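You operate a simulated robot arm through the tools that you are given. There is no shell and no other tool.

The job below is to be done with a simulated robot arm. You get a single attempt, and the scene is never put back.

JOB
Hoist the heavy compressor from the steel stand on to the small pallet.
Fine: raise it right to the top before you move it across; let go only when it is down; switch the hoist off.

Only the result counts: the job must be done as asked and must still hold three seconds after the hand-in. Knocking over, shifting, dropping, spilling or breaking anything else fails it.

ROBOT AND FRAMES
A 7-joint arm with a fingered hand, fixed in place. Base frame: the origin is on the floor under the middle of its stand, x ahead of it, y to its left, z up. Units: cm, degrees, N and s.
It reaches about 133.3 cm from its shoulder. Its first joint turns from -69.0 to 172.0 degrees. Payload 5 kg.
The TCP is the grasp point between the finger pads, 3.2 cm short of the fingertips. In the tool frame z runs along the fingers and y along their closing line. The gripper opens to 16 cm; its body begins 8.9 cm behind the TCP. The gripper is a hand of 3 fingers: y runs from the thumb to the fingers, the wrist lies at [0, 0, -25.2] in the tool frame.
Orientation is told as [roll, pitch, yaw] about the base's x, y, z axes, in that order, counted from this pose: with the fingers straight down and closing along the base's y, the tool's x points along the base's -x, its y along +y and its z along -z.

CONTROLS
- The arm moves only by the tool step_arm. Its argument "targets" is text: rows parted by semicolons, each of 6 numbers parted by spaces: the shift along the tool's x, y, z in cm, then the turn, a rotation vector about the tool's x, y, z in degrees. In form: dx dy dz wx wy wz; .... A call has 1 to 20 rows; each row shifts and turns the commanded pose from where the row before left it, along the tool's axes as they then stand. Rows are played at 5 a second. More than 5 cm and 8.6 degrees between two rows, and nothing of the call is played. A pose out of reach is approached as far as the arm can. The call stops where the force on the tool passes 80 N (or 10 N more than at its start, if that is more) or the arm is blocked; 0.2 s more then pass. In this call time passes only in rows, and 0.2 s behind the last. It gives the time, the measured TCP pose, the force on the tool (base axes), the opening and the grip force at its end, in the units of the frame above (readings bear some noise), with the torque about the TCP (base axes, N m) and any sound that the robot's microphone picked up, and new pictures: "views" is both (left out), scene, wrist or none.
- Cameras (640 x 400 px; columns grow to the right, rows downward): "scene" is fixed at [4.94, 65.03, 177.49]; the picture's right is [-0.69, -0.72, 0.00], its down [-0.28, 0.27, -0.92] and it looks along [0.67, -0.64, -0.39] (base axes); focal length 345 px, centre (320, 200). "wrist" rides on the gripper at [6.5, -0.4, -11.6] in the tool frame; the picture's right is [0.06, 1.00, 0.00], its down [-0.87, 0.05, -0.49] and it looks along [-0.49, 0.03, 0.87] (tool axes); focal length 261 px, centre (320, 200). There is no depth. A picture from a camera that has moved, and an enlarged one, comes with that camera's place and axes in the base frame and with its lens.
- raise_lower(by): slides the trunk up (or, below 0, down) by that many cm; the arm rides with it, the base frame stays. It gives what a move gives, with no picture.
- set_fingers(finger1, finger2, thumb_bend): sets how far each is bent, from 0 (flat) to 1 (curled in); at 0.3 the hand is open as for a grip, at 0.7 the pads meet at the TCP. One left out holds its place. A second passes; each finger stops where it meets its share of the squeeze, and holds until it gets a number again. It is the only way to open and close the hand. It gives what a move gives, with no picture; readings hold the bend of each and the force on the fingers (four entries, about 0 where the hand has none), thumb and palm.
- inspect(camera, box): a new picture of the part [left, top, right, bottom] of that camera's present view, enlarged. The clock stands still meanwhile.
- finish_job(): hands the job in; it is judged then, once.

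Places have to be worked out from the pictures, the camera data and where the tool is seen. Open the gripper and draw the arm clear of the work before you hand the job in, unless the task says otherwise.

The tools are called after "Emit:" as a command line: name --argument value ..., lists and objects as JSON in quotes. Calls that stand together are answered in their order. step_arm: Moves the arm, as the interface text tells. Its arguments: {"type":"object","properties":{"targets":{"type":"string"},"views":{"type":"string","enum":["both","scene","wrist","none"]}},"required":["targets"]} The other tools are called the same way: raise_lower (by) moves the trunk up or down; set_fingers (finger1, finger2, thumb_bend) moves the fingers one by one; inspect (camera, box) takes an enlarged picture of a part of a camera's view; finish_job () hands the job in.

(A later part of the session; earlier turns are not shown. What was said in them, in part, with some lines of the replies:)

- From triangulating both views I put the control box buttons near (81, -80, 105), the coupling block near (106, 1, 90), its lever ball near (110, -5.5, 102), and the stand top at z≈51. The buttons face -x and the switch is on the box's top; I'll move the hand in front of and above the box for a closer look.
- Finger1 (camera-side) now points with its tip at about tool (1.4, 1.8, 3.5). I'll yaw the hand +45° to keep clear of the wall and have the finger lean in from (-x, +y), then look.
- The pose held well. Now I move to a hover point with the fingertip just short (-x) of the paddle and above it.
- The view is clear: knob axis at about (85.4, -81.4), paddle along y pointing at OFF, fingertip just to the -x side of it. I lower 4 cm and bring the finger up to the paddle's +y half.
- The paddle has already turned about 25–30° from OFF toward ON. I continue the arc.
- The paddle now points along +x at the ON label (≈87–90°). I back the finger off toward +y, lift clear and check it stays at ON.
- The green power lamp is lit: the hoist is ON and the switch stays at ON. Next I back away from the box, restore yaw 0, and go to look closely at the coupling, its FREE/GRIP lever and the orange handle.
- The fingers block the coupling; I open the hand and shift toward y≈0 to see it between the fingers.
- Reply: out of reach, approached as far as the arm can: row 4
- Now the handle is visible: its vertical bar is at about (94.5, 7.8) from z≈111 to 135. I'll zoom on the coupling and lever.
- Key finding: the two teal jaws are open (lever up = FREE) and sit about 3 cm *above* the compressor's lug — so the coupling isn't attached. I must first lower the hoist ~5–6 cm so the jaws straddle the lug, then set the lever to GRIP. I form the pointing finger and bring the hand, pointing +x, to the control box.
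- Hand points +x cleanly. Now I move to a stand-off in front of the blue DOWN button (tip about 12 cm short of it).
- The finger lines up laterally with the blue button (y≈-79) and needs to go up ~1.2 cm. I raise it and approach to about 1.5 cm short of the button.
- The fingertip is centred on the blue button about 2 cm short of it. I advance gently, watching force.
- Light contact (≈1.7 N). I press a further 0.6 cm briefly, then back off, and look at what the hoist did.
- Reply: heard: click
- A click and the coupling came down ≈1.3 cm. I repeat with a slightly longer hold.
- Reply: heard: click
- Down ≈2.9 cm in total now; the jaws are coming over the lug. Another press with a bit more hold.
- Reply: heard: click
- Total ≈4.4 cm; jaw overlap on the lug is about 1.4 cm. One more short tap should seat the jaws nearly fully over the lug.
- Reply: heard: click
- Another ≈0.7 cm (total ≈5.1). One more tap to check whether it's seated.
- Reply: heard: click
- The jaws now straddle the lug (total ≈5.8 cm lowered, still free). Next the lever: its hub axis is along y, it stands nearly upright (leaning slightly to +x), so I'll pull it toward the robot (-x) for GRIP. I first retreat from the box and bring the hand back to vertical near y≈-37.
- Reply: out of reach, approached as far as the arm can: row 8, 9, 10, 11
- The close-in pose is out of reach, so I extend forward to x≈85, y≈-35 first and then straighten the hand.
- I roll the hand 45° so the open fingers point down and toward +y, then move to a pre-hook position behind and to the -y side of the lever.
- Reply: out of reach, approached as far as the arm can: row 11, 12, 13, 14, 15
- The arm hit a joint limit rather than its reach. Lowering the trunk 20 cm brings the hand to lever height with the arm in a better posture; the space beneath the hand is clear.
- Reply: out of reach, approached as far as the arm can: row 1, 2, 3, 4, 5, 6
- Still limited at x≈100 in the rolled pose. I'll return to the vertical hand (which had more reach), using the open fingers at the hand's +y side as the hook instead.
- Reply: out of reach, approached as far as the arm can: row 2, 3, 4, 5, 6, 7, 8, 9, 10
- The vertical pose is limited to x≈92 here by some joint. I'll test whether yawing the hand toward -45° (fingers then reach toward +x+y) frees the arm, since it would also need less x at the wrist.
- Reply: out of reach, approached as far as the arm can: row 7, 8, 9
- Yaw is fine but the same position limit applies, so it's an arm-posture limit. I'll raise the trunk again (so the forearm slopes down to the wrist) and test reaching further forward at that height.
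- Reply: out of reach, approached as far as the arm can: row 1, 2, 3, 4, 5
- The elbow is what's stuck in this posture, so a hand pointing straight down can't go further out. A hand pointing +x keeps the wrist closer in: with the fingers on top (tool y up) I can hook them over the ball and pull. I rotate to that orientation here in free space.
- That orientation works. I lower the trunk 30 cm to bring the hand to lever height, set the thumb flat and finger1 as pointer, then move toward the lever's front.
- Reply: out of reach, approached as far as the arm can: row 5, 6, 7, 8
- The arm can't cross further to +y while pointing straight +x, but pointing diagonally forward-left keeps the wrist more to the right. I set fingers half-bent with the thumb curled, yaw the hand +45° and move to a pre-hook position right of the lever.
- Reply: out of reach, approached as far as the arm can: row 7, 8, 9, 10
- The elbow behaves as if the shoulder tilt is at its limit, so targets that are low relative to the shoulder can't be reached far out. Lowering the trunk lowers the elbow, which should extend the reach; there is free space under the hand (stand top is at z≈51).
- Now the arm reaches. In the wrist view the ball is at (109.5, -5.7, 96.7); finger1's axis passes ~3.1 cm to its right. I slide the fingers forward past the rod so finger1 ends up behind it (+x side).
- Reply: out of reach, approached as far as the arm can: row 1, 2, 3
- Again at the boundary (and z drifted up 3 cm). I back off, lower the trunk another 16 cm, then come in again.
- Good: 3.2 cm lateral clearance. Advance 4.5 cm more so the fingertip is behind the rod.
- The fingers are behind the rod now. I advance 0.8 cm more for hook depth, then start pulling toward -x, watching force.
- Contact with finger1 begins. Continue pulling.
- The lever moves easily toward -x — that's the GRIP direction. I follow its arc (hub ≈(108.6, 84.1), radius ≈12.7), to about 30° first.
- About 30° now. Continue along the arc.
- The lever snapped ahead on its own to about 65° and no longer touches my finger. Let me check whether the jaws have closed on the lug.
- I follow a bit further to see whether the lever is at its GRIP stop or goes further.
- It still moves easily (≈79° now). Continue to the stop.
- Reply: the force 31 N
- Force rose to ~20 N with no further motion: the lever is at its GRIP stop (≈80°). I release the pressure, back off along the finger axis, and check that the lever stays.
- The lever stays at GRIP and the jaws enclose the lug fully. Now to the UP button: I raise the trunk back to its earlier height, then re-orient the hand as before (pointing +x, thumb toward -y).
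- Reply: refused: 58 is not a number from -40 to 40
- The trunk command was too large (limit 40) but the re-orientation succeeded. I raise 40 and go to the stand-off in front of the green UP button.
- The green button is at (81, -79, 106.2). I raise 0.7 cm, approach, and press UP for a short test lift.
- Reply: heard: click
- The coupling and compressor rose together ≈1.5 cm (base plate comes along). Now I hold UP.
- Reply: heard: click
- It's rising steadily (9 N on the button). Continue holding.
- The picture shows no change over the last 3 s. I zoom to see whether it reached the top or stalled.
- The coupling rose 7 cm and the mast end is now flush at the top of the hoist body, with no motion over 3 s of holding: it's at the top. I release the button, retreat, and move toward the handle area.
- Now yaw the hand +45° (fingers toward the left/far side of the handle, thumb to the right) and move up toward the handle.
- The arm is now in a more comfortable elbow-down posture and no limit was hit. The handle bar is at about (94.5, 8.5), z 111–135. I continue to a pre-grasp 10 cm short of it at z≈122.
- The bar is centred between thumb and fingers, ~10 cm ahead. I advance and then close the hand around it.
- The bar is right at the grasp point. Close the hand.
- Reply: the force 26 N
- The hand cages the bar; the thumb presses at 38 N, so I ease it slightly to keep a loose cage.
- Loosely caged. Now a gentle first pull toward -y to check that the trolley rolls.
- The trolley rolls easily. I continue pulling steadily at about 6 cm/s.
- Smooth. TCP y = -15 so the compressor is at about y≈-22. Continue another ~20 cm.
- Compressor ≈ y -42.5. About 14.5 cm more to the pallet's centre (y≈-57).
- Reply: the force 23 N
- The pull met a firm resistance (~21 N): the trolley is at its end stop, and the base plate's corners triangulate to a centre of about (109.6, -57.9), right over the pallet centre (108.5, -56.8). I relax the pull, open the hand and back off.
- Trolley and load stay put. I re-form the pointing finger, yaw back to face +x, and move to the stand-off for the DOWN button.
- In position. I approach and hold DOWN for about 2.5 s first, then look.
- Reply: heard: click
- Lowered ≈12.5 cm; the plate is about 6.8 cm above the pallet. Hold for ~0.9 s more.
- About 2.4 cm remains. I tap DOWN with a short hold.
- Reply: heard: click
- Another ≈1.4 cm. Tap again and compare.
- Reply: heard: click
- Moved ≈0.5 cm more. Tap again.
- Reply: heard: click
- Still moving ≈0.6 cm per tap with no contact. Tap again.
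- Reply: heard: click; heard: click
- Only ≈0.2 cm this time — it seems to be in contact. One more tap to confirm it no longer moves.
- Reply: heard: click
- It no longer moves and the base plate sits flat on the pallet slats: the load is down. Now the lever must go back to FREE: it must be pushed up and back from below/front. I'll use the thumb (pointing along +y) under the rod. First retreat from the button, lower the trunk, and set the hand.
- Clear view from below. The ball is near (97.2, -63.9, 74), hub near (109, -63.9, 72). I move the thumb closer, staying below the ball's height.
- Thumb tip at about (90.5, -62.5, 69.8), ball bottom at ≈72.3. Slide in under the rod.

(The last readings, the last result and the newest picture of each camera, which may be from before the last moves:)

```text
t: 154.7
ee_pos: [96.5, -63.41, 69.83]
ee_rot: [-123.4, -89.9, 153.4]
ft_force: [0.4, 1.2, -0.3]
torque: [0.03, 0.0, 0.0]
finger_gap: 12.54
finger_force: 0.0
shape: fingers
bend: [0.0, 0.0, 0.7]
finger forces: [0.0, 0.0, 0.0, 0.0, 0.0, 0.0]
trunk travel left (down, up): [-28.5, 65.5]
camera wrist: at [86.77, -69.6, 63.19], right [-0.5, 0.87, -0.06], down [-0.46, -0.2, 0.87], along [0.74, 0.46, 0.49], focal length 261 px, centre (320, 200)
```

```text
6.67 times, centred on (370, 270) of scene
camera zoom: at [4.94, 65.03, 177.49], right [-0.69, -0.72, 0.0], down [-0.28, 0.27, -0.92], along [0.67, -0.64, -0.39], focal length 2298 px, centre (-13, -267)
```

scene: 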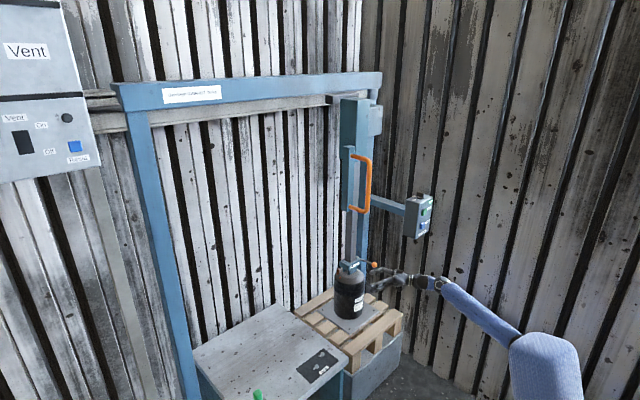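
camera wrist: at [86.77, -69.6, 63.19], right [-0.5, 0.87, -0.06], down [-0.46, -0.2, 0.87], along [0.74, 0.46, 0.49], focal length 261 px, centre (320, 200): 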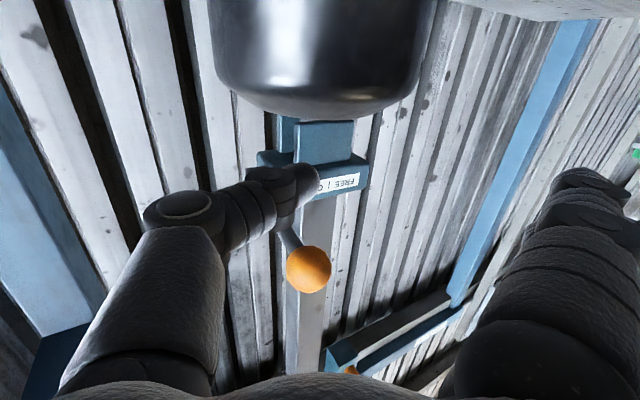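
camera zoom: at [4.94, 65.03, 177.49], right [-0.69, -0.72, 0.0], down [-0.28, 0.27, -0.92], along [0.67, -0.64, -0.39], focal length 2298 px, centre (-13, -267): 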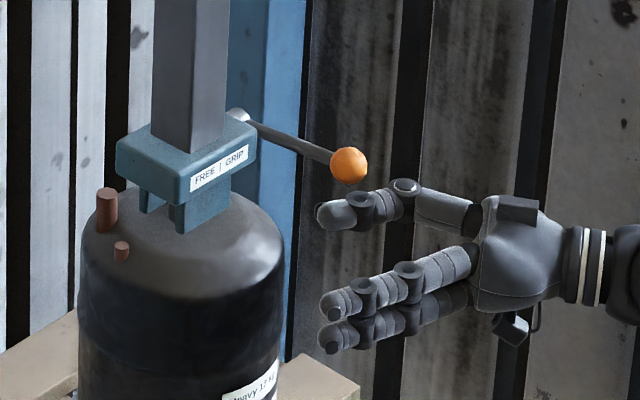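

The thumb crosses just under the rod near the ball. I lift along the lever's arc (to ≈60° first), watching forces.

Emit:
step_arm --targets "-1.57 0 0 0 0 0; -1.1 -0.05 0.08 0 0 0; -1.06 -0.05 0.08 0 0 0; -0.8 -0.12 0.2 0 0 0; -0.8 -0.12 0.2 0 0 0; 0 0 0 0 0 0" --views "wrist"

Emit:
inspect --camera "scene" --box '[330, 240, 410, 300]'

```text
t: 156.1
ee_pos: [97.15, -63.36, 75.15]
ee_rot: [-129.1, -89.8, 158.7]
ft_force: [-1.5, -0.5, -0.6]
torque: [0.0, 0.03, -0.01]
finger_gap: 12.55
finger_force: 0.3
shape: fingers
bend: [0.0, 0.0, 0.7]
finger forces: [0.0, 0.0, 0.0, 0.0, 0.8, 0.0]
trunk travel left (down, up): [-28.5, 65.5]
camera wrist: at [87.29, -69.59, 68.47], right [-0.5, 0.87, -0.06], down [-0.46, -0.2, 0.87], along [0.74, 0.46, 0.49], focal length 261 px, centre (320, 200)
```

wrist: 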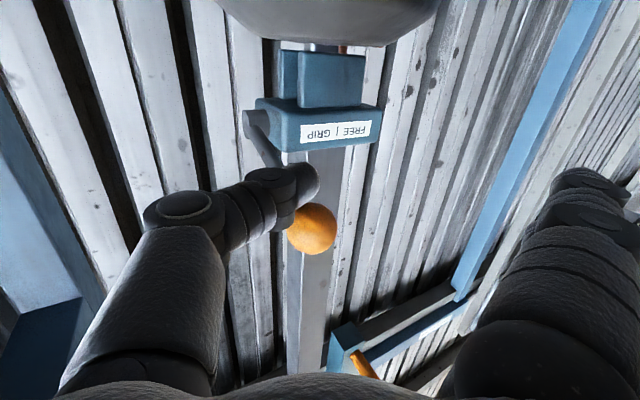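

```text
6.67 times, centred on (370, 270) of scene
camera zoom: at [4.94, 65.03, 177.49], right [-0.69, -0.72, 0.0], down [-0.28, 0.27, -0.92], along [0.67, -0.64, -0.39], focal length 2298 px, centre (-13, -267)
```

zoom: 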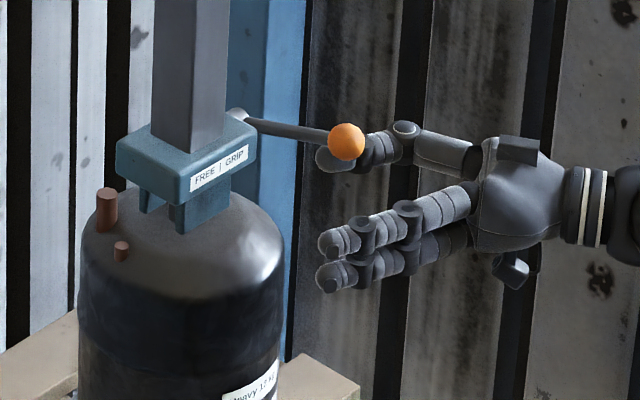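

It lifts with little force (≈68° now). Continue up and back along the arc.

Emit:
step_arm --targets "-0.76 -0.18 0.31 0 0 0; -0.76 -0.18 0.31 0 0 0; -0.69 -0.25 0.42 0 0 0; -0.69 -0.25 0.42 0 0 0; 0 0 0 0 0 0" --views "wrist"

Emit:
inspect --camera "scene" --box '[330, 240, 410, 300]'

```text
t: 157.3
ee_pos: [98.87, -63.42, 78.1]
ee_rot: [-130.0, -89.8, 159.9]
ft_force: [-0.5, -0.1, -0.5]
torque: [0.08, -0.01, 0.03]
finger_gap: 12.48
finger_force: 0.0
shape: fingers
bend: [0.0, 0.0, 0.7]
finger forces: [0.0, 0.0, 0.0, 0.0, 0.6, 0.0]
trunk travel left (down, up): [-28.5, 65.5]
camera wrist: at [89.0, -69.55, 71.45], right [-0.5, 0.87, -0.06], down [-0.46, -0.2, 0.87], along [0.74, 0.46, 0.49], focal length 261 px, centre (320, 200)
```

wrist: 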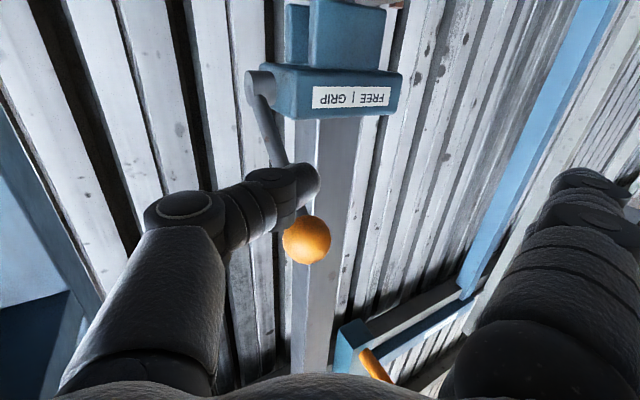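

```text
6.67 times, centred on (370, 270) of scene
camera zoom: at [4.94, 65.03, 177.49], right [-0.69, -0.72, 0.0], down [-0.28, 0.27, -0.92], along [0.67, -0.64, -0.39], focal length 2298 px, centre (-13, -267)
```

zoom: 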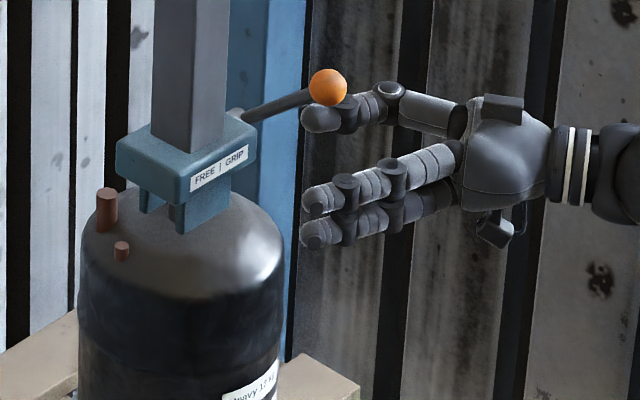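

About 45°. Continue.

Emit:
step_arm --targets "-0.59 -0.3 0.52 0 0 0; -0.59 -0.3 0.52 0 0 0; -0.475 -0.35 0.606 0 0 0; -0.475 -0.35 0.606 0 0 0; 0 0 0 0 0 0" --views "wrist"

Emit:
inspect --camera "scene" --box '[330, 240, 410, 300]'

```text
t: 158.5
ee_pos: [101.39, -63.42, 80.2]
ee_rot: [-126.8, -89.9, 156.8]
ft_force: [-0.2, 0.1, 0.5]
torque: [-0.01, -0.01, -0.02]
finger_gap: 12.51
finger_force: 0.1
shape: fingers
bend: [0.0, 0.0, 0.7]
finger forces: [0.0, 0.0, 0.0, 0.0, 0.4, 0.0]
trunk travel left (down, up): [-28.5, 65.5]
camera wrist: at [91.58, -69.56, 73.57], right [-0.5, 0.87, -0.07], down [-0.46, -0.2, 0.87], along [0.74, 0.46, 0.49], focal length 261 px, centre (320, 200)
```

wrist: 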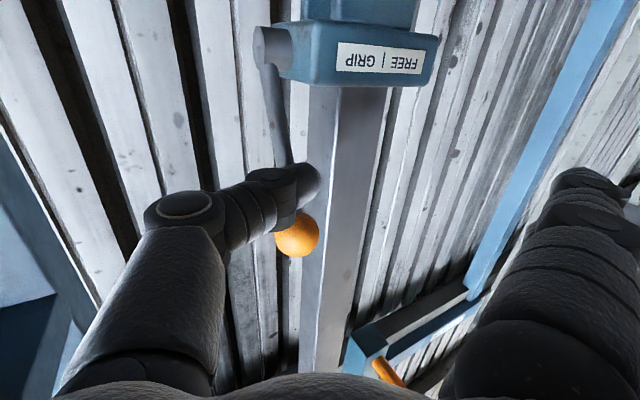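

```text
6.67 times, centred on (370, 270) of scene
camera zoom: at [4.94, 65.03, 177.49], right [-0.69, -0.72, 0.0], down [-0.28, 0.27, -0.92], along [0.67, -0.64, -0.39], focal length 2298 px, centre (-13, -267)
```

zoom: 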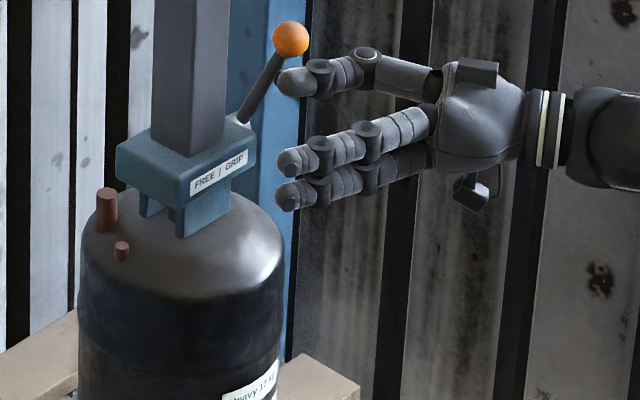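

About 25°. Continue to upright.

Emit:
step_arm --targets "-0.355 -0.38 0.658 0 0 0; -0.355 -0.38 0.658 0 0 0; -0.21 -0.41 0.71 0 0 0; -0.21 -0.41 0.71 0 0 0; 0 0 0 0 0 0" --views "wrist"

Emit:
inspect --camera "scene" --box '[330, 230, 410, 300]'

```text
t: 159.7
ee_pos: [104.63, -63.52, 81.29]
ee_rot: [-123.9, -89.8, 153.8]
ft_force: [-0.2, -0.3, 0.1]
torque: [-0.02, 0.02, 0.01]
finger_gap: 12.49
finger_force: 0.1
shape: fingers
bend: [0.0, 0.0, 0.7]
finger forces: [0.0, 0.0, 0.1, 0.0, 0.1, 0.1]
trunk travel left (down, up): [-28.5, 65.5]
camera wrist: at [94.79, -69.59, 74.64], right [-0.5, 0.87, -0.07], down [-0.46, -0.2, 0.87], along [0.74, 0.46, 0.49], focal length 261 px, centre (320, 200)
```

wrist: 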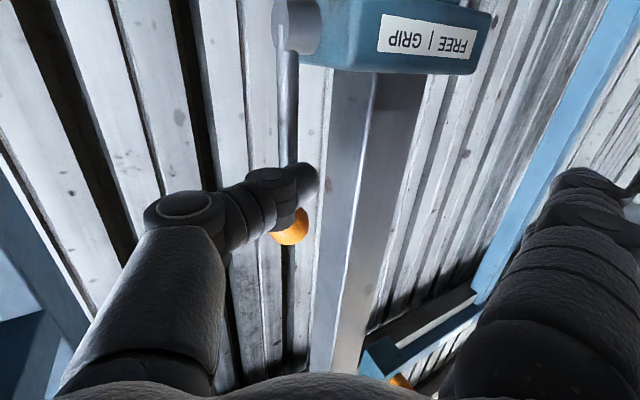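

```text
5.71 times, centred on (370, 265) of scene
camera zoom: at [4.94, 65.03, 177.49], right [-0.69, -0.72, 0.0], down [-0.28, 0.27, -0.92], along [0.67, -0.64, -0.39], focal length 1969 px, centre (34, -171)
```

zoom: 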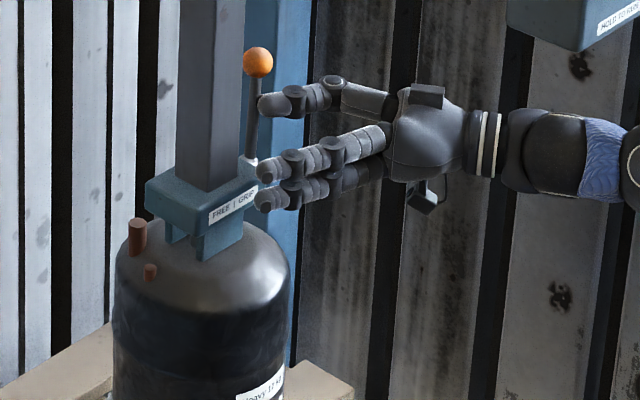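

Nearly upright. Push the last ~1.5 cm to reach the FREE stop.

Emit:
step_arm --targets "0 -0.35 0.6 0 0 0; 0 -0.35 0.6 0 0 0; 0 -0.2 0.35 0 0 0; 0 0 0 0 0 0" --views "wrist"

Emit:
inspect --camera "scene" --box '[330, 230, 410, 300]'

```text
t: 160.7
ee_pos: [106.34, -63.54, 81.44]
ee_rot: [-133.6, -89.8, 163.4]
ft_force: [-10.6, -1.8, 0.0]
torque: [-0.02, 0.02, -0.01]
finger_gap: 11.86
finger_force: 4.9
shape: fingers
bend: [0.0, 0.0, 0.73]
finger forces: [0.1, 0.1, 0.0, 0.0, 9.8, 0.0]
trunk travel left (down, up): [-28.5, 65.5]
camera wrist: at [96.47, -69.65, 74.7], right [-0.5, 0.87, -0.06], down [-0.46, -0.2, 0.87], along [0.74, 0.46, 0.49], focal length 261 px, centre (320, 200)
```

wrist: 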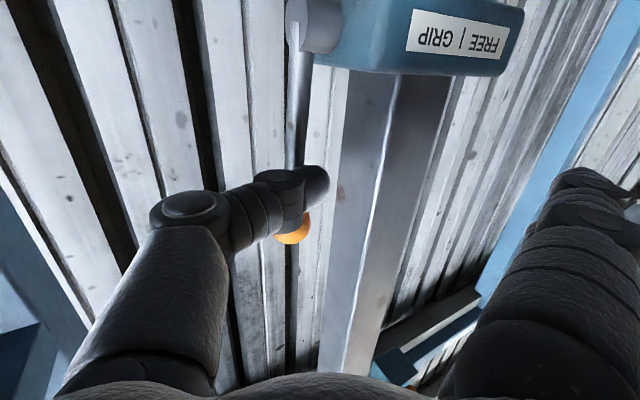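

```text
5.71 times, centred on (370, 265) of scene
camera zoom: at [4.94, 65.03, 177.49], right [-0.69, -0.72, 0.0], down [-0.28, 0.27, -0.92], along [0.67, -0.64, -0.39], focal length 1969 px, centre (34, -171)
```

zoom: 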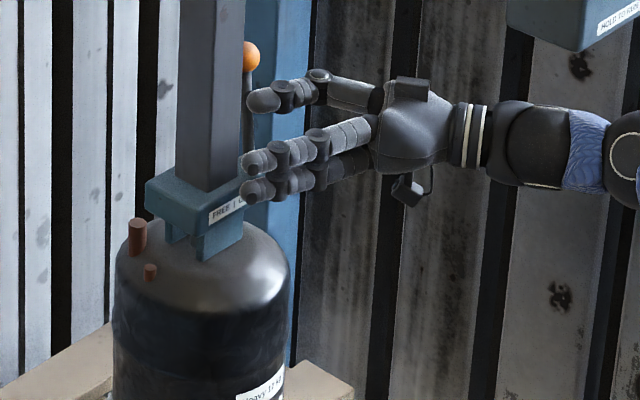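

10 N against the stop: the lever is at FREE. I back straight off in -x and check.

Emit:
step_arm --targets "0 0.5 -0.87 0 0 0; 0 2 -3.46 0 0 0; 0 2 -3.46 0 0 0; 0 2 -3.46 0 0 0; 0 2 -3.46 0 0 0; 0 0 0 0 0 0" --views "both"

Emit:
inspect --camera "scene" --box '[325, 230, 395, 290]'

Emit:
inspect --camera "scene" --box '[290, 220, 420, 380]'

```text
t: 162.1
ee_pos: [89.36, -63.47, 81.38]
ee_rot: [-129.9, -89.8, 159.8]
ft_force: [0.4, 0.1, 0.6]
torque: [0.0, 0.05, -0.04]
finger_gap: 12.55
finger_force: 0.0
shape: fingers
bend: [0.0, 0.0, 0.7]
finger forces: [0.0, 0.0, 0.0, 0.1, 0.0, 0.0]
trunk travel left (down, up): [-28.5, 65.5]
camera wrist: at [79.5, -69.58, 74.7], right [-0.5, 0.87, -0.07], down [-0.46, -0.2, 0.87], along [0.74, 0.46, 0.49], focal length 261 px, centre (320, 200)
```

scene: 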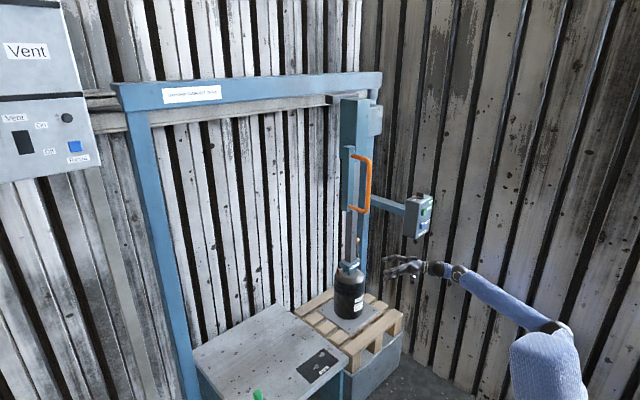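
wrist: 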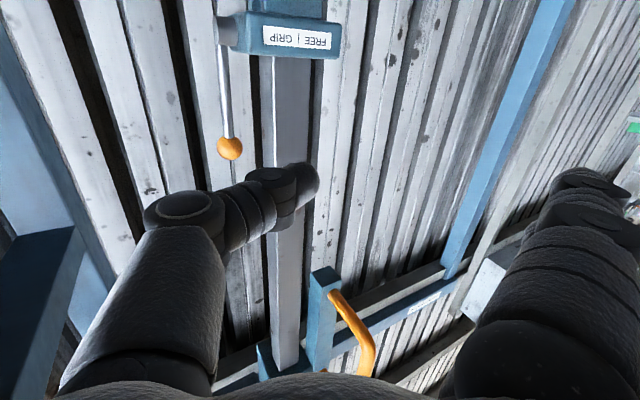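

```text
6.67 times, centred on (360, 260) of scene
camera zoom: at [4.94, 65.03, 177.49], right [-0.69, -0.72, 0.0], down [-0.28, 0.27, -0.92], along [0.67, -0.64, -0.39], focal length 2298 px, centre (53, -200)
```

zoom: 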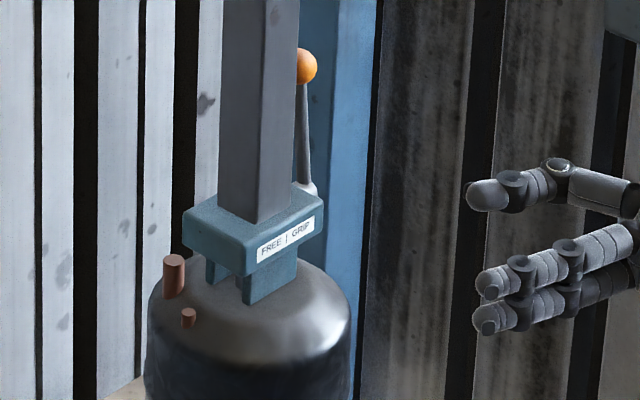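

```text
2.50 times, centred on (355, 300) of scene
camera zoom: at [4.94, 65.03, 177.49], right [-0.69, -0.72, 0.0], down [-0.28, 0.27, -0.92], along [0.67, -0.64, -0.39], focal length 862 px, centre (232, -50)
```

zoom: 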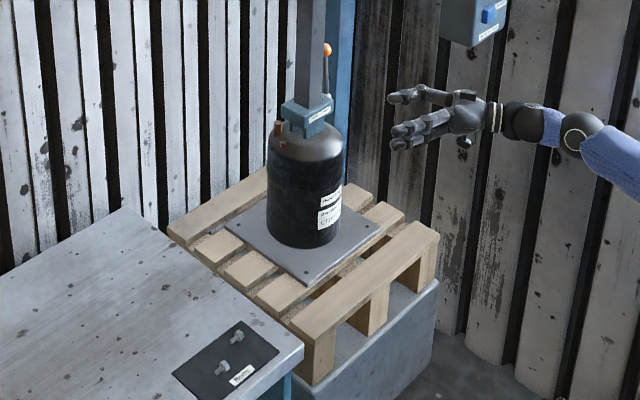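

The lever stays upright at FREE and the compressor sits squarely on the pallet. Now switch the hoist off: back away from under the control box, raise the trunk, and return the hand to vertical.

Emit:
step_arm --targets "0 2 -3.46 0 0 0; 0 2 -3.46 0 0 0; 0 2 -3.46 0 0 0; 0 2 -3.46 0 0 0; 0 0 0 0 0 0" --views "none"

Emit:
raise_lower --by 40

Emit:
raise_lower --by 14

Emit:
set_fingers --finger1 0.7 --finger2 0.0 --thumb_bend 1.0

Emit:
step_arm --targets "0 0 0 0 8.18 0; 0 0 0 0 8.18 0; 0 0 0 0 8.18 0; 0 0 0 0 8.18 0; 0 0 0 0 8.18 0; 0 0 0 0 8.18 0; 0 0 0 0 8.18 0; 0 0 0 0 8.18 0; 0 0 0 0 8.18 0; 0 0 0 0 8.18 0; 0 0 0 0 8.2 0; 0 0 0 0 0 -7.5; 0 0 0 0 0 -7.5; 0 0 0 0 0 0" --views "both"

```text
t: 163.3
ee_pos: [73.27, -63.54, 81.37]
ee_rot: [-127.9, -89.8, 157.7]
ft_force: [-0.3, -0.7, 0.4]
torque: [0.02, -0.03, 0.03]
finger_gap: 12.53
finger_force: 0.0
shape: fingers
bend: [0.0, 0.0, 0.7]
finger forces: [0.1, 0.0, 0.0, 0.1, 0.0, 0.0]
trunk travel left (down, up): [-28.5, 65.5]
```

```text
t: 167.2
ee_pos: [73.45, -63.51, 121.18]
ee_rot: [-132.0, -89.8, 161.9]
ft_force: [-0.1, -0.6, -0.1]
torque: [0.01, -0.02, 0.02]
finger_gap: 12.53
finger_force: 0.1
shape: fingers
bend: [0.0, 0.0, 0.7]
finger forces: [0.1, 0.1, 0.0, 0.0, 0.0, 0.1]
trunk travel left (down, up): [-68.5, 25.5]
```

```text
t: 168.8
ee_pos: [73.44, -63.46, 135.26]
ee_rot: [-133.3, -89.8, 163.2]
ft_force: [-1.0, -1.1, -0.4]
torque: [0.02, 0.04, 0.0]
finger_gap: 12.52
finger_force: 0.1
shape: fingers
bend: [0.0, 0.0, 0.7]
finger forces: [0.0, 0.0, 0.0, 0.1, 0.0, 0.0]
trunk travel left (down, up): [-82.5, 11.5]
```

```text
t: 169.8
ee_pos: [73.35, -63.5, 135.27]
ee_rot: [-131.2, -89.7, 161.0]
ft_force: [0.4, 0.7, 0.9]
torque: [-0.02, -0.03, 0.0]
finger_gap: 3.89
finger_force: 0.0
shape: fingers
bend: [0.68, 0.0, 1.0]
finger forces: [0.0, 0.0, 0.0, 0.1, 0.0, 0.0]
trunk travel left (down, up): [-82.5, 11.5]
```

```text
t: 172.8
ee_pos: [73.59, -63.36, 135.23]
ee_rot: [-0.1, 0.0, 44.9]
ft_force: [0.0, -0.2, 0.3]
torque: [0.02, 0.0, -0.01]
finger_gap: 3.93
finger_force: 0.2
shape: fingers
bend: [0.68, 0.0, 1.0]
finger forces: [0.0, 0.0, 0.0, 0.1, 0.0, 0.0]
trunk travel left (down, up): [-82.5, 11.5]
camera wrist: at [69.06, -68.31, 146.74], right [-0.75, 0.66, 0.0], down [0.57, 0.65, 0.49], along [0.33, 0.37, -0.87], focal length 261 px, centre (320, 200)
```

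scene: 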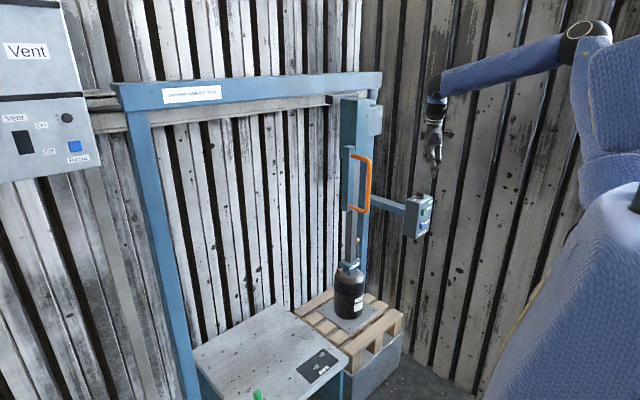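
wrist: 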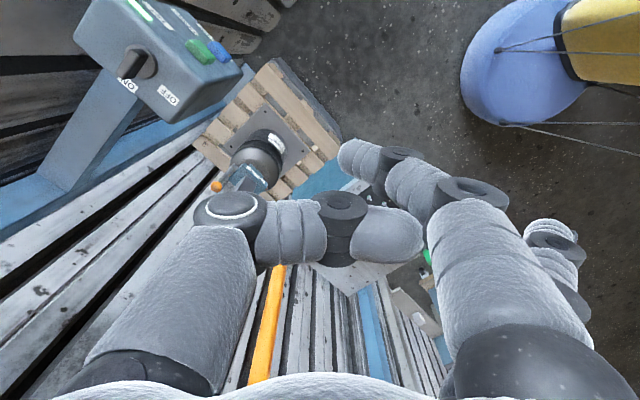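

Now hover beside the switch, on its +y side near the paddle's -x end.

Emit:
step_arm --targets "0.25 -3.48 2.37 0 0 0; 0.25 -3.48 2.37 0 0 0; 0.25 -3.48 2.37 0 0 0; 0.25 -3.48 2.37 0 0 0; 0.25 -3.48 2.37 0 0 0; 0.25 -3.48 2.37 0 0 0; 0 0 0 0 0 0" --views "wrist"

Emit:
inspect --camera "wrist" --box '[200, 60, 440, 220]'

Emit:
inspect --camera "scene" --box '[390, 150, 450, 230]'

```text
t: 174.4
ee_pos: [87.03, -79.2, 121.25]
ee_rot: [-0.3, -0.1, 45.0]
ft_force: [0.6, 0.1, -0.4]
torque: [0.0, -0.04, 0.0]
finger_gap: 3.93
finger_force: 0.1
shape: fingers
bend: [0.68, 0.0, 1.0]
finger forces: [0.1, 0.0, 0.0, 0.1, 0.0, 0.0]
trunk travel left (down, up): [-82.5, 11.5]
camera wrist: at [82.55, -84.15, 132.72], right [-0.75, 0.66, 0.0], down [0.58, 0.65, 0.49], along [0.33, 0.37, -0.87], focal length 261 px, centre (320, 200)
```

wrist: 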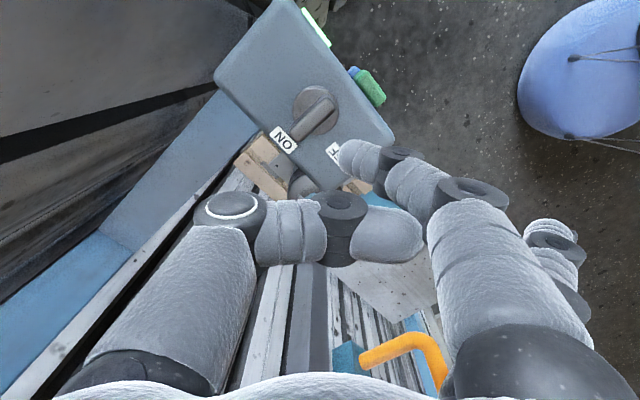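

```text
2.50 times, centred on (320, 140) of wrist
camera zoom: at [82.55, -84.15, 132.72], right [-0.75, 0.66, 0.0], down [0.58, 0.65, 0.49], along [0.33, 0.37, -0.87], focal length 652 px, centre (320, 350)
```

zoom: 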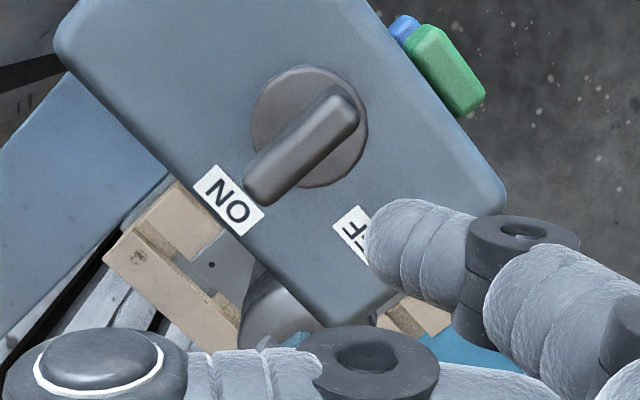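

```text
5.00 times, centred on (420, 190) of scene
camera zoom: at [4.94, 65.03, 177.49], right [-0.69, -0.72, 0.0], down [-0.28, 0.27, -0.92], along [0.67, -0.64, -0.39], focal length 1723 px, centre (-180, 250)
```

zoom: 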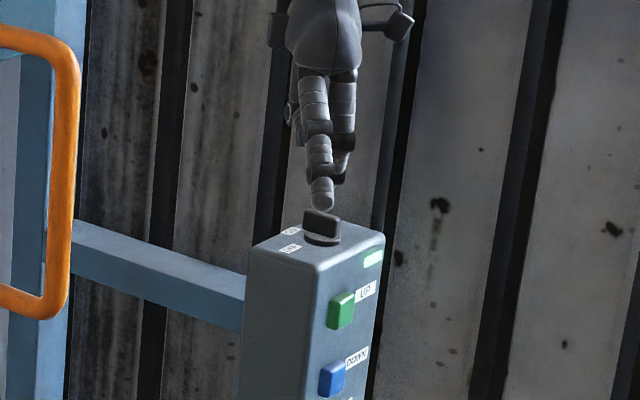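

The paddle points along +x (ON); the finger is on its +y side near the -x end. I lower 5.1 cm and push the -x end toward -y, following the arc (counter-clockwise, to OFF).

Emit:
step_arm --targets "0 0 2.55 0 0 0; 0 0 2.55 0 0 0; 0.742 -1.025 0 0 0 0; 0.495 -0.495 0 0 0 0; 0 0 0 0 0 0" --views "none"

Emit:
inspect --camera "wrist" --box '[200, 60, 440, 220]'

```text
t: 175.6
ee_pos: [87.16, -81.07, 116.18]
ee_rot: [-0.3, -0.2, 44.9]
ft_force: [-5.8, 8.2, 11.8]
torque: [0.39, 0.53, -0.16]
finger_gap: 4.05
finger_force: 9.2
shape: fingers
bend: [0.65, 0.0, 1.0]
finger forces: [19.5, 0.0, 0.0, 0.1, 0.0, 0.0]
trunk travel left (down, up): [-82.5, 11.5]
```

```text
2.50 times, centred on (320, 140) of wrist
camera zoom: at [82.77, -86.01, 127.7], right [-0.75, 0.66, 0.0], down [0.58, 0.65, 0.49], along [0.33, 0.37, -0.87], focal length 652 px, centre (320, 350)
```

zoom: 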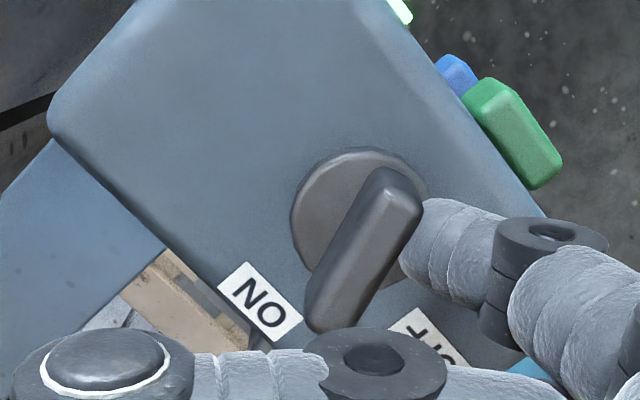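

It's turning toward OFF (~20°). Continue the arc (slightly raised to relieve the vertical force).

Emit:
step_arm --targets "0.82 -0.184 -0.2 0 0 0; 0.622 -0.566 0 0 0 0; 0 0 0 0 0 0" --views "none"

Emit:
inspect --camera "wrist" --box '[200, 60, 440, 220]'

```text
t: 176.4
ee_pos: [86.51, -83.01, 116.2]
ee_rot: [-0.1, -0.1, 44.8]
ft_force: [-16.7, -3.8, 4.1]
torque: [-0.02, 0.75, 0.3]
finger_gap: 4.13
finger_force: 9.0
shape: fingers
bend: [0.62, 0.0, 1.0]
finger forces: [17.6, 0.0, 0.1, 0.1, 0.1, 0.1]
trunk travel left (down, up): [-82.5, 11.5]
```

```text
2.50 times, centred on (320, 140) of wrist
camera zoom: at [82.12, -87.83, 127.75], right [-0.75, 0.66, 0.0], down [0.58, 0.65, 0.49], along [0.33, 0.37, -0.87], focal length 652 px, centre (320, 350)
```

zoom: 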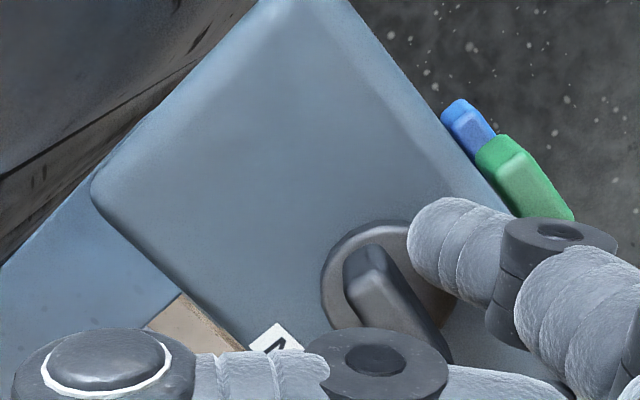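

Almost there (~80–85°). A small final push, then check the power lamp.

Emit:
step_arm --targets "-0.05 -0.5 0 0 0 0; -0.1 -0.4 0 0 0 0; 0 0 0 0 0 0" --views "none"

Emit:
inspect --camera "wrist" --box '[200, 60, 440, 220]'

Emit:
inspect --camera "scene" --box '[390, 170, 450, 240]'

```text
t: 177.2
ee_pos: [87.44, -83.22, 116.3]
ee_rot: [-0.3, -0.1, 44.9]
ft_force: [-15.0, 5.4, 6.3]
torque: [0.37, 0.84, 0.12]
finger_gap: 4.29
finger_force: 9.0
shape: fingers
bend: [0.58, 0.0, 1.0]
finger forces: [18.4, 0.1, 0.0, 0.0, 0.0, 0.1]
trunk travel left (down, up): [-82.5, 11.5]
```

```text
2.50 times, centred on (320, 140) of wrist
camera zoom: at [82.99, -88.08, 127.87], right [-0.75, 0.66, 0.0], down [0.58, 0.65, 0.49], along [0.33, 0.37, -0.87], focal length 652 px, centre (320, 350)
```

zoom: 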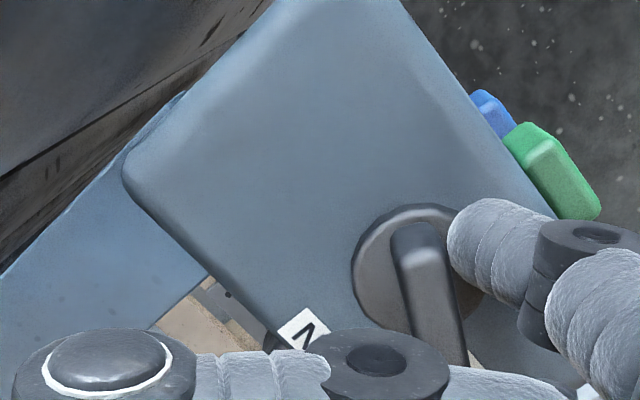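

```text
5.71 times, centred on (420, 205) of scene
camera zoom: at [4.94, 65.03, 177.49], right [-0.69, -0.72, 0.0], down [-0.28, 0.27, -0.92], along [0.67, -0.64, -0.39], focal length 1969 px, centre (-251, 171)
```

zoom: 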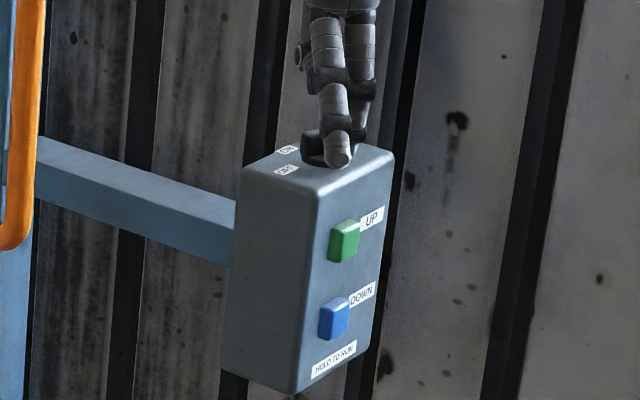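

The lamp is off, but my last push drifted past the pivot and swung the paddle back ~15°. I back off, shift the finger toward the paddle's -y end, and push +x again to seat it fully at OFF.

Emit:
step_arm --targets "1.27 1.27 0 0 0 0; 0.7 -0.7 0 0 0 0; -0.5 -0.5 0 0 0 0; 0 0 0 0 0 0" --views "none"

Emit:
inspect --camera "wrist" --box '[200, 60, 440, 220]'

```text
t: 178.1
ee_pos: [86.21, -83.18, 116.34]
ee_rot: [0.4, -0.1, 44.9]
ft_force: [-3.9, 56.0, 0.1]
torque: [-7.55, -0.66, -3.09]
finger_gap: 3.93
finger_force: 0.0
shape: fingers
bend: [0.68, 0.0, 1.0]
finger forces: [0.0, 0.0, 0.1, 0.1, 0.0, 0.0]
trunk travel left (down, up): [-82.5, 11.5]
stopped in row 4: the force on the tool passed its limit at 87 N (the readings are from after the stop); the commanded pose is now the measured one
```

```text
2.50 times, centred on (320, 140) of wrist
camera zoom: at [81.79, -88.22, 127.88], right [-0.75, 0.66, 0.01], down [0.58, 0.65, 0.49], along [0.32, 0.37, -0.87], focal length 652 px, centre (320, 350)
```

zoom: 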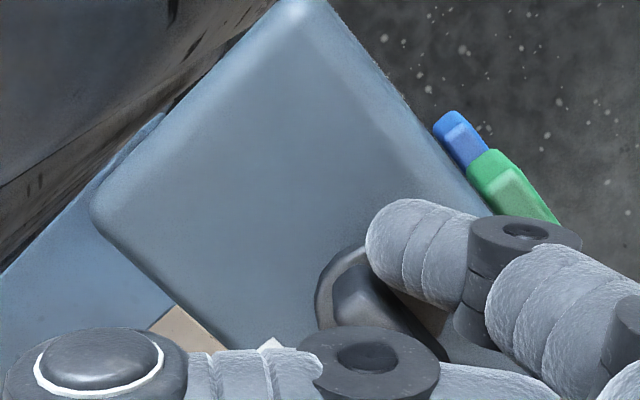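

The camera touched the wall (87 N) — I can't go further to -y there. Instead I'll push the paddle's other (+y) end toward -x from the +x side, with the hand yawed to -90° (well clear of the wall). First ease off, lift and move +y before rotating.

Emit:
step_arm --targets "-0.35 0.35 0 0 0 0; -0.35 0.35 -1 0 0 0; -0.7 0.7 -4 0 0 0; -1.5 1.5 -4 0 0 0; -1.5 1.5 -1 0 0 0; 0 0 0 0 0 0" --views "wrist"

Emit:
inspect --camera "scene" --box '[390, 170, 450, 240]'

Emit:
inspect --camera "wrist" --box '[200, 40, 440, 220]'

```text
t: 179.5
ee_pos: [86.06, -78.1, 125.96]
ee_rot: [0.3, -0.2, 44.6]
ft_force: [1.0, 0.0, 0.3]
torque: [-0.02, 0.0, -0.02]
finger_gap: 3.92
finger_force: 0.0
shape: fingers
bend: [0.68, 0.0, 1.0]
finger forces: [0.0, 0.1, 0.0, 0.0, 0.0, 0.0]
trunk travel left (down, up): [-82.5, 11.5]
camera wrist: at [81.63, -83.03, 137.42], right [-0.75, 0.67, 0.01], down [0.58, 0.65, 0.49], along [0.33, 0.37, -0.87], focal length 261 px, centre (320, 200)
```

wrist: 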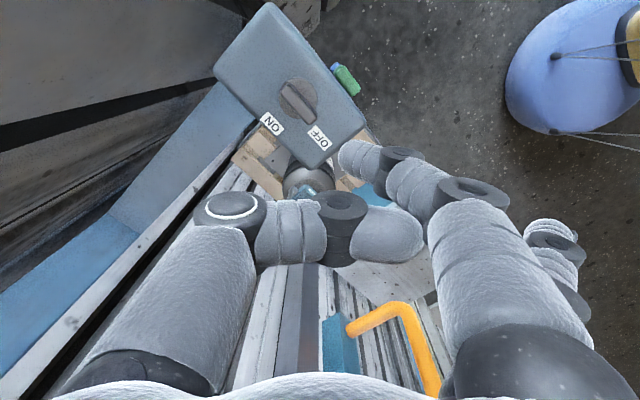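

```text
5.71 times, centred on (420, 205) of scene
camera zoom: at [4.94, 65.03, 177.49], right [-0.69, -0.72, 0.0], down [-0.28, 0.27, -0.92], along [0.67, -0.64, -0.39], focal length 1969 px, centre (-251, 171)
```

zoom: 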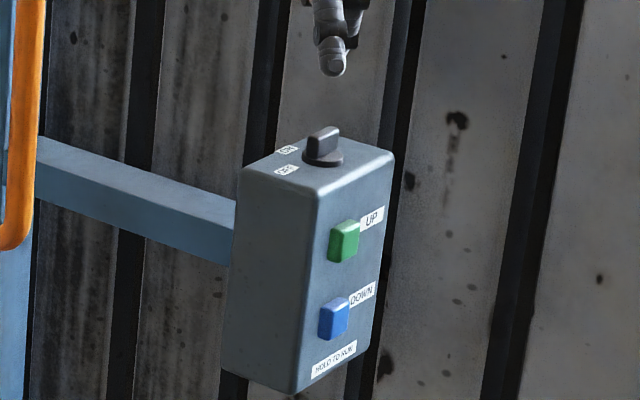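

```text
2.22 times, centred on (320, 130) of wrist
camera zoom: at [81.63, -83.03, 137.42], right [-0.75, 0.67, 0.01], down [0.58, 0.65, 0.49], along [0.33, 0.37, -0.87], focal length 579 px, centre (320, 356)
```

zoom: 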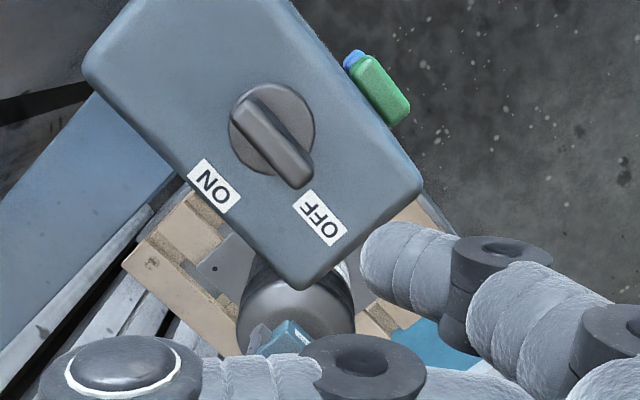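

The lamp is dark and the paddle points to OFF (within ~6°). Let me zoom in closely to verify lamp and paddle.

Emit:
inspect --camera "scene" --box '[405, 185, 440, 220]'

Emit:
inspect --camera "wrist" --box '[260, 60, 360, 160]'

Emit:
inspect --camera "scene" --box '[290, 220, 420, 380]'

```text
11.43 times, centred on (422, 202) of scene
camera zoom: at [4.94, 65.03, 177.49], right [-0.69, -0.72, 0.0], down [-0.28, 0.27, -0.92], along [0.67, -0.64, -0.39], focal length 3939 px, centre (-851, 171)
```

zoom: 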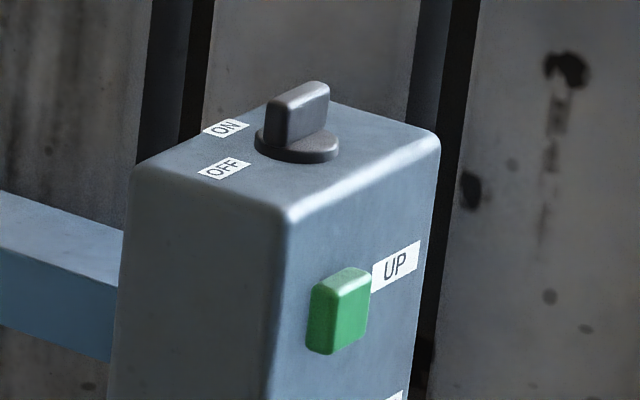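

```text
4.00 times, centred on (310, 110) of wrist
camera zoom: at [81.63, -83.03, 137.42], right [-0.75, 0.67, 0.01], down [0.58, 0.65, 0.49], along [0.33, 0.37, -0.87], focal length 1043 px, centre (360, 560)
```

zoom: 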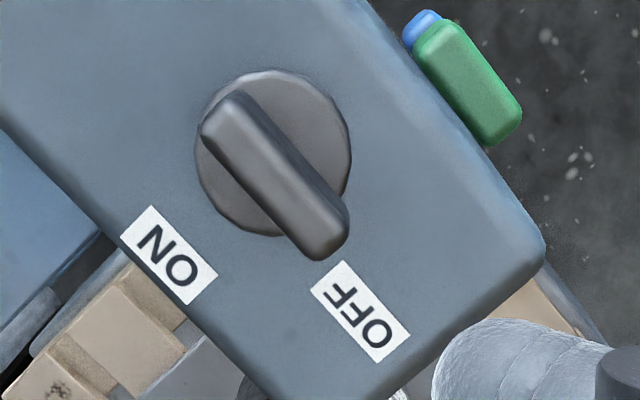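

```text
2.50 times, centred on (355, 300) of scene
camera zoom: at [4.94, 65.03, 177.49], right [-0.69, -0.72, 0.0], down [-0.28, 0.27, -0.92], along [0.67, -0.64, -0.39], focal length 862 px, centre (232, -50)
```

zoom: 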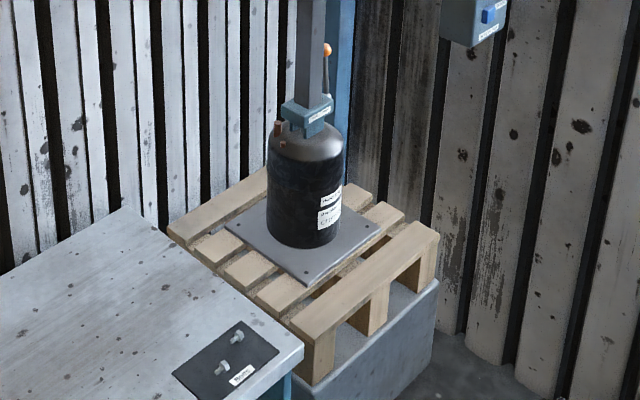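

Switch at OFF, lamp dark, compressor resting on the pallet with the lever at FREE. I now withdraw the arm clear of everything.

Emit:
step_arm --targets "1.84 3.25 -1.6 0 0 0; 1.84 3.25 -1.6 0 0 0; 1.84 3.25 -1.6 0 0 0; 1.84 3.25 -1.6 0 0 0; 1.84 3.25 -1.6 0 0 0; 0 0 0 0 0 7.4; 0 0 0 0 0 7.4; 0 0 0 0 0 7.4; 0 0 0 0 0 7.4; 0 0 0 0 0 7.4; 0 0 0 0 0 7.4; 0 0 0 0 0 0" --views "none"

Emit:
step_arm --targets "0 4.5 -1 0 0 0; 0 4.5 -1 0 0 0; 0 4.5 -1 0 0 0; 0 4.5 -1 0 0 0; 0 4.5 -1 0 0 0; 0 4.5 -1 0 0 0; 0 4.5 -1 0 0 0; 0 4.5 -1 0 0 0; 0 4.5 0 0 0 0; 0 0 0 0 0 0" --views "none"

Emit:
set_fingers --finger1 0.3 --finger2 0.3 --thumb_bend 0.3

Emit:
step_arm --targets "0 0 0 0 0 0; 0 0 0 0 0 0; 0 0 0 0 0 0; 0 0 0 0 0 0; 0 0 0 0 0 0" --views "both"

```text
t: 182.1
ee_pos: [68.2, -73.0, 133.96]
ee_rot: [0.3, 0.2, 0.2]
ft_force: [0.4, -0.3, -0.1]
torque: [-0.02, -0.02, 0.01]
finger_gap: 3.92
finger_force: 0.0
shape: fingers
bend: [0.68, 0.0, 1.0]
finger forces: [0.0, 0.0, 0.0, 0.0, 0.0, 0.0]
trunk travel left (down, up): [-82.5, 11.5]
```

```text
t: 184.3
ee_pos: [67.94, -32.61, 141.99]
ee_rot: [0.3, 0.2, 0.3]
ft_force: [1.1, -0.9, -0.4]
torque: [0.06, -0.04, 0.02]
finger_gap: 3.94
finger_force: 0.1
shape: fingers
bend: [0.68, 0.0, 1.0]
finger forces: [0.1, 0.0, 0.0, 0.0, 0.1, 0.0]
trunk travel left (down, up): [-82.5, 11.5]
```

```text
t: 185.3
ee_pos: [67.95, -32.61, 142.06]
ee_rot: [0.3, 0.1, 0.4]
ft_force: [-0.2, 0.0, -0.4]
torque: [-0.03, 0.01, -0.01]
finger_gap: 16.74
finger_force: 0.1
shape: fingers
bend: [0.3, 0.3, 0.3]
finger forces: [0.0, 0.1, 0.0, 0.0, 0.0, 0.1]
trunk travel left (down, up): [-82.5, 11.5]
```

```text
t: 186.5
ee_pos: [67.91, -32.55, 142.06]
ee_rot: [0.3, 0.3, 0.3]
ft_force: [0.4, -0.4, 0.3]
torque: [-0.01, 0.01, 0.01]
finger_gap: 16.75
finger_force: 0.1
shape: fingers
bend: [0.3, 0.3, 0.3]
finger forces: [0.1, 0.0, 0.0, 0.0, 0.0, 0.0]
trunk travel left (down, up): [-82.5, 11.5]
camera wrist: at [61.48, -33.04, 153.6], right [-0.07, 1.0, 0.01], down [0.87, 0.06, 0.49], along [0.49, 0.04, -0.87], focal length 261 px, centre (320, 200)
```

scene: 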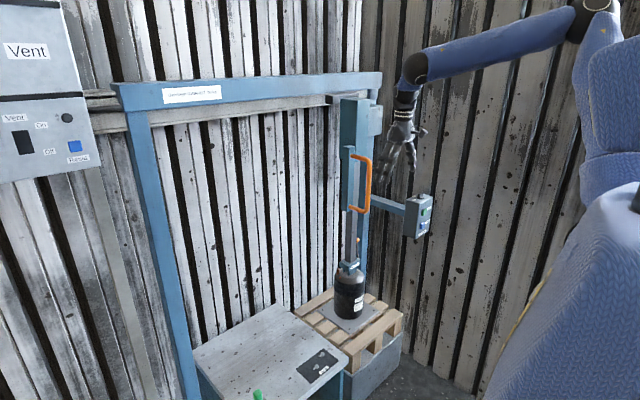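
wrist: 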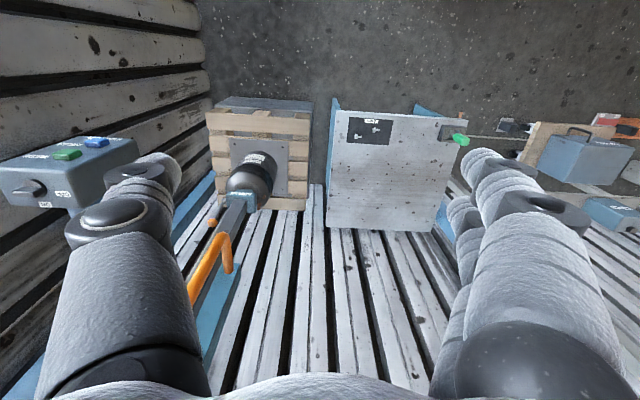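

Everything is still. A last close check of the switch, lever and load before handing in.

Emit:
inspect --camera "wrist" --box '[0, 120, 150, 220]'

Emit:
inspect --camera "wrist" --box '[190, 90, 330, 280]'

Emit:
inspect --camera "scene" --box '[325, 225, 395, 335]'

Emit:
inspect --camera "scene" --box '[395, 180, 445, 240]'

```text
4.00 times, centred on (75, 170) of wrist
camera zoom: at [61.48, -33.04, 153.6], right [-0.07, 1.0, 0.01], down [0.87, 0.06, 0.49], along [0.49, 0.04, -0.87], focal length 1043 px, centre (1300, 320)
```

zoom: 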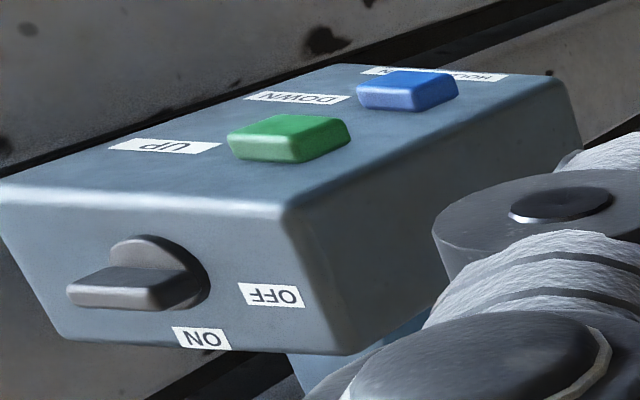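

```text
2.11 times, centred on (260, 185) of wrist
camera zoom: at [61.48, -33.04, 153.6], right [-0.07, 1.0, 0.01], down [0.87, 0.06, 0.49], along [0.49, 0.04, -0.87], focal length 549 px, centre (446, 232)
```

zoom: 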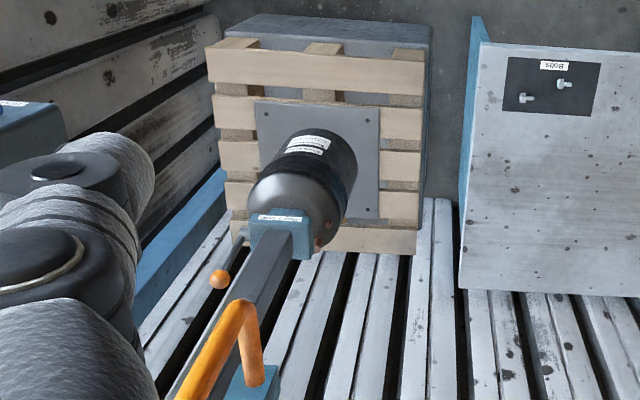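

```text
3.64 times, centred on (360, 280) of scene
camera zoom: at [4.94, 65.03, 177.49], right [-0.69, -0.72, 0.0], down [-0.28, 0.27, -0.92], along [0.67, -0.64, -0.39], focal length 1253 px, centre (174, -91)
```

zoom: 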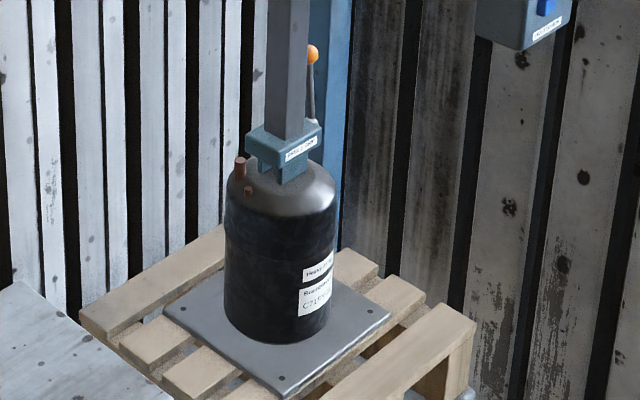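

```text
6.67 times, centred on (420, 210) of scene
camera zoom: at [4.94, 65.03, 177.49], right [-0.69, -0.72, 0.0], down [-0.28, 0.27, -0.92], along [0.67, -0.64, -0.39], focal length 2298 px, centre (-347, 133)
```

zoom: 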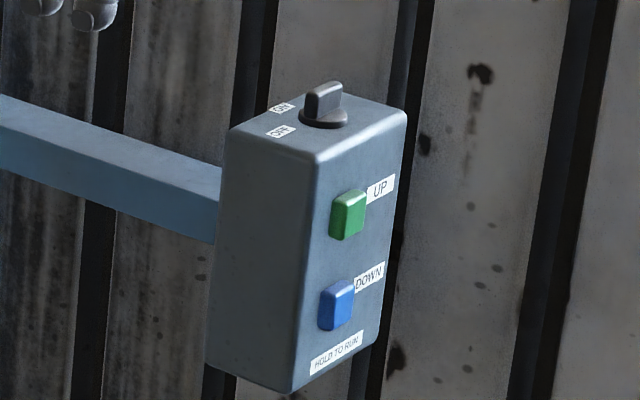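

The switch is at OFF with the lamp dark. The lever is at FREE, the compressor and its plate sit level near the pallet centre, and the arm is clear with the hand open. Handing in.

Emit:
finish_job

```text
The job is handed in.
```

I moved the compressor to the small pallet, released it, switched the hoist off and handed the job in. The result hasn't come back yet.

- **Lift:** At the start the jaws were open and about 3 cm above the compressor's lug. I lowered the hoist onto the lug and set the lever to GRIP. Then I held UP until the hoist stopped rising, about 7 cm up, with the mast end level with the top of the body.
- **Travel:** I pulled the trolley by the orange handle to its end stop. That put the base plate within about 2 cm of the pallet's centre.
- **Set down and release:** I lowered the load in short taps until it stopped moving and the plate lay flat on the slats. Only then did I set the lever to FREE. The open jaws are still around the lug; I did not raise the coupling away.
- **Switch off:** The power lamp went dark and the switch points at OFF, measured about 6° short of straight.

While I was turning the switch off, the gripper pressed against the side wall and the arm stopped itself at 87 N. I saw nothing shifted or damaged.

The hand is open and the arm is clear of the work.
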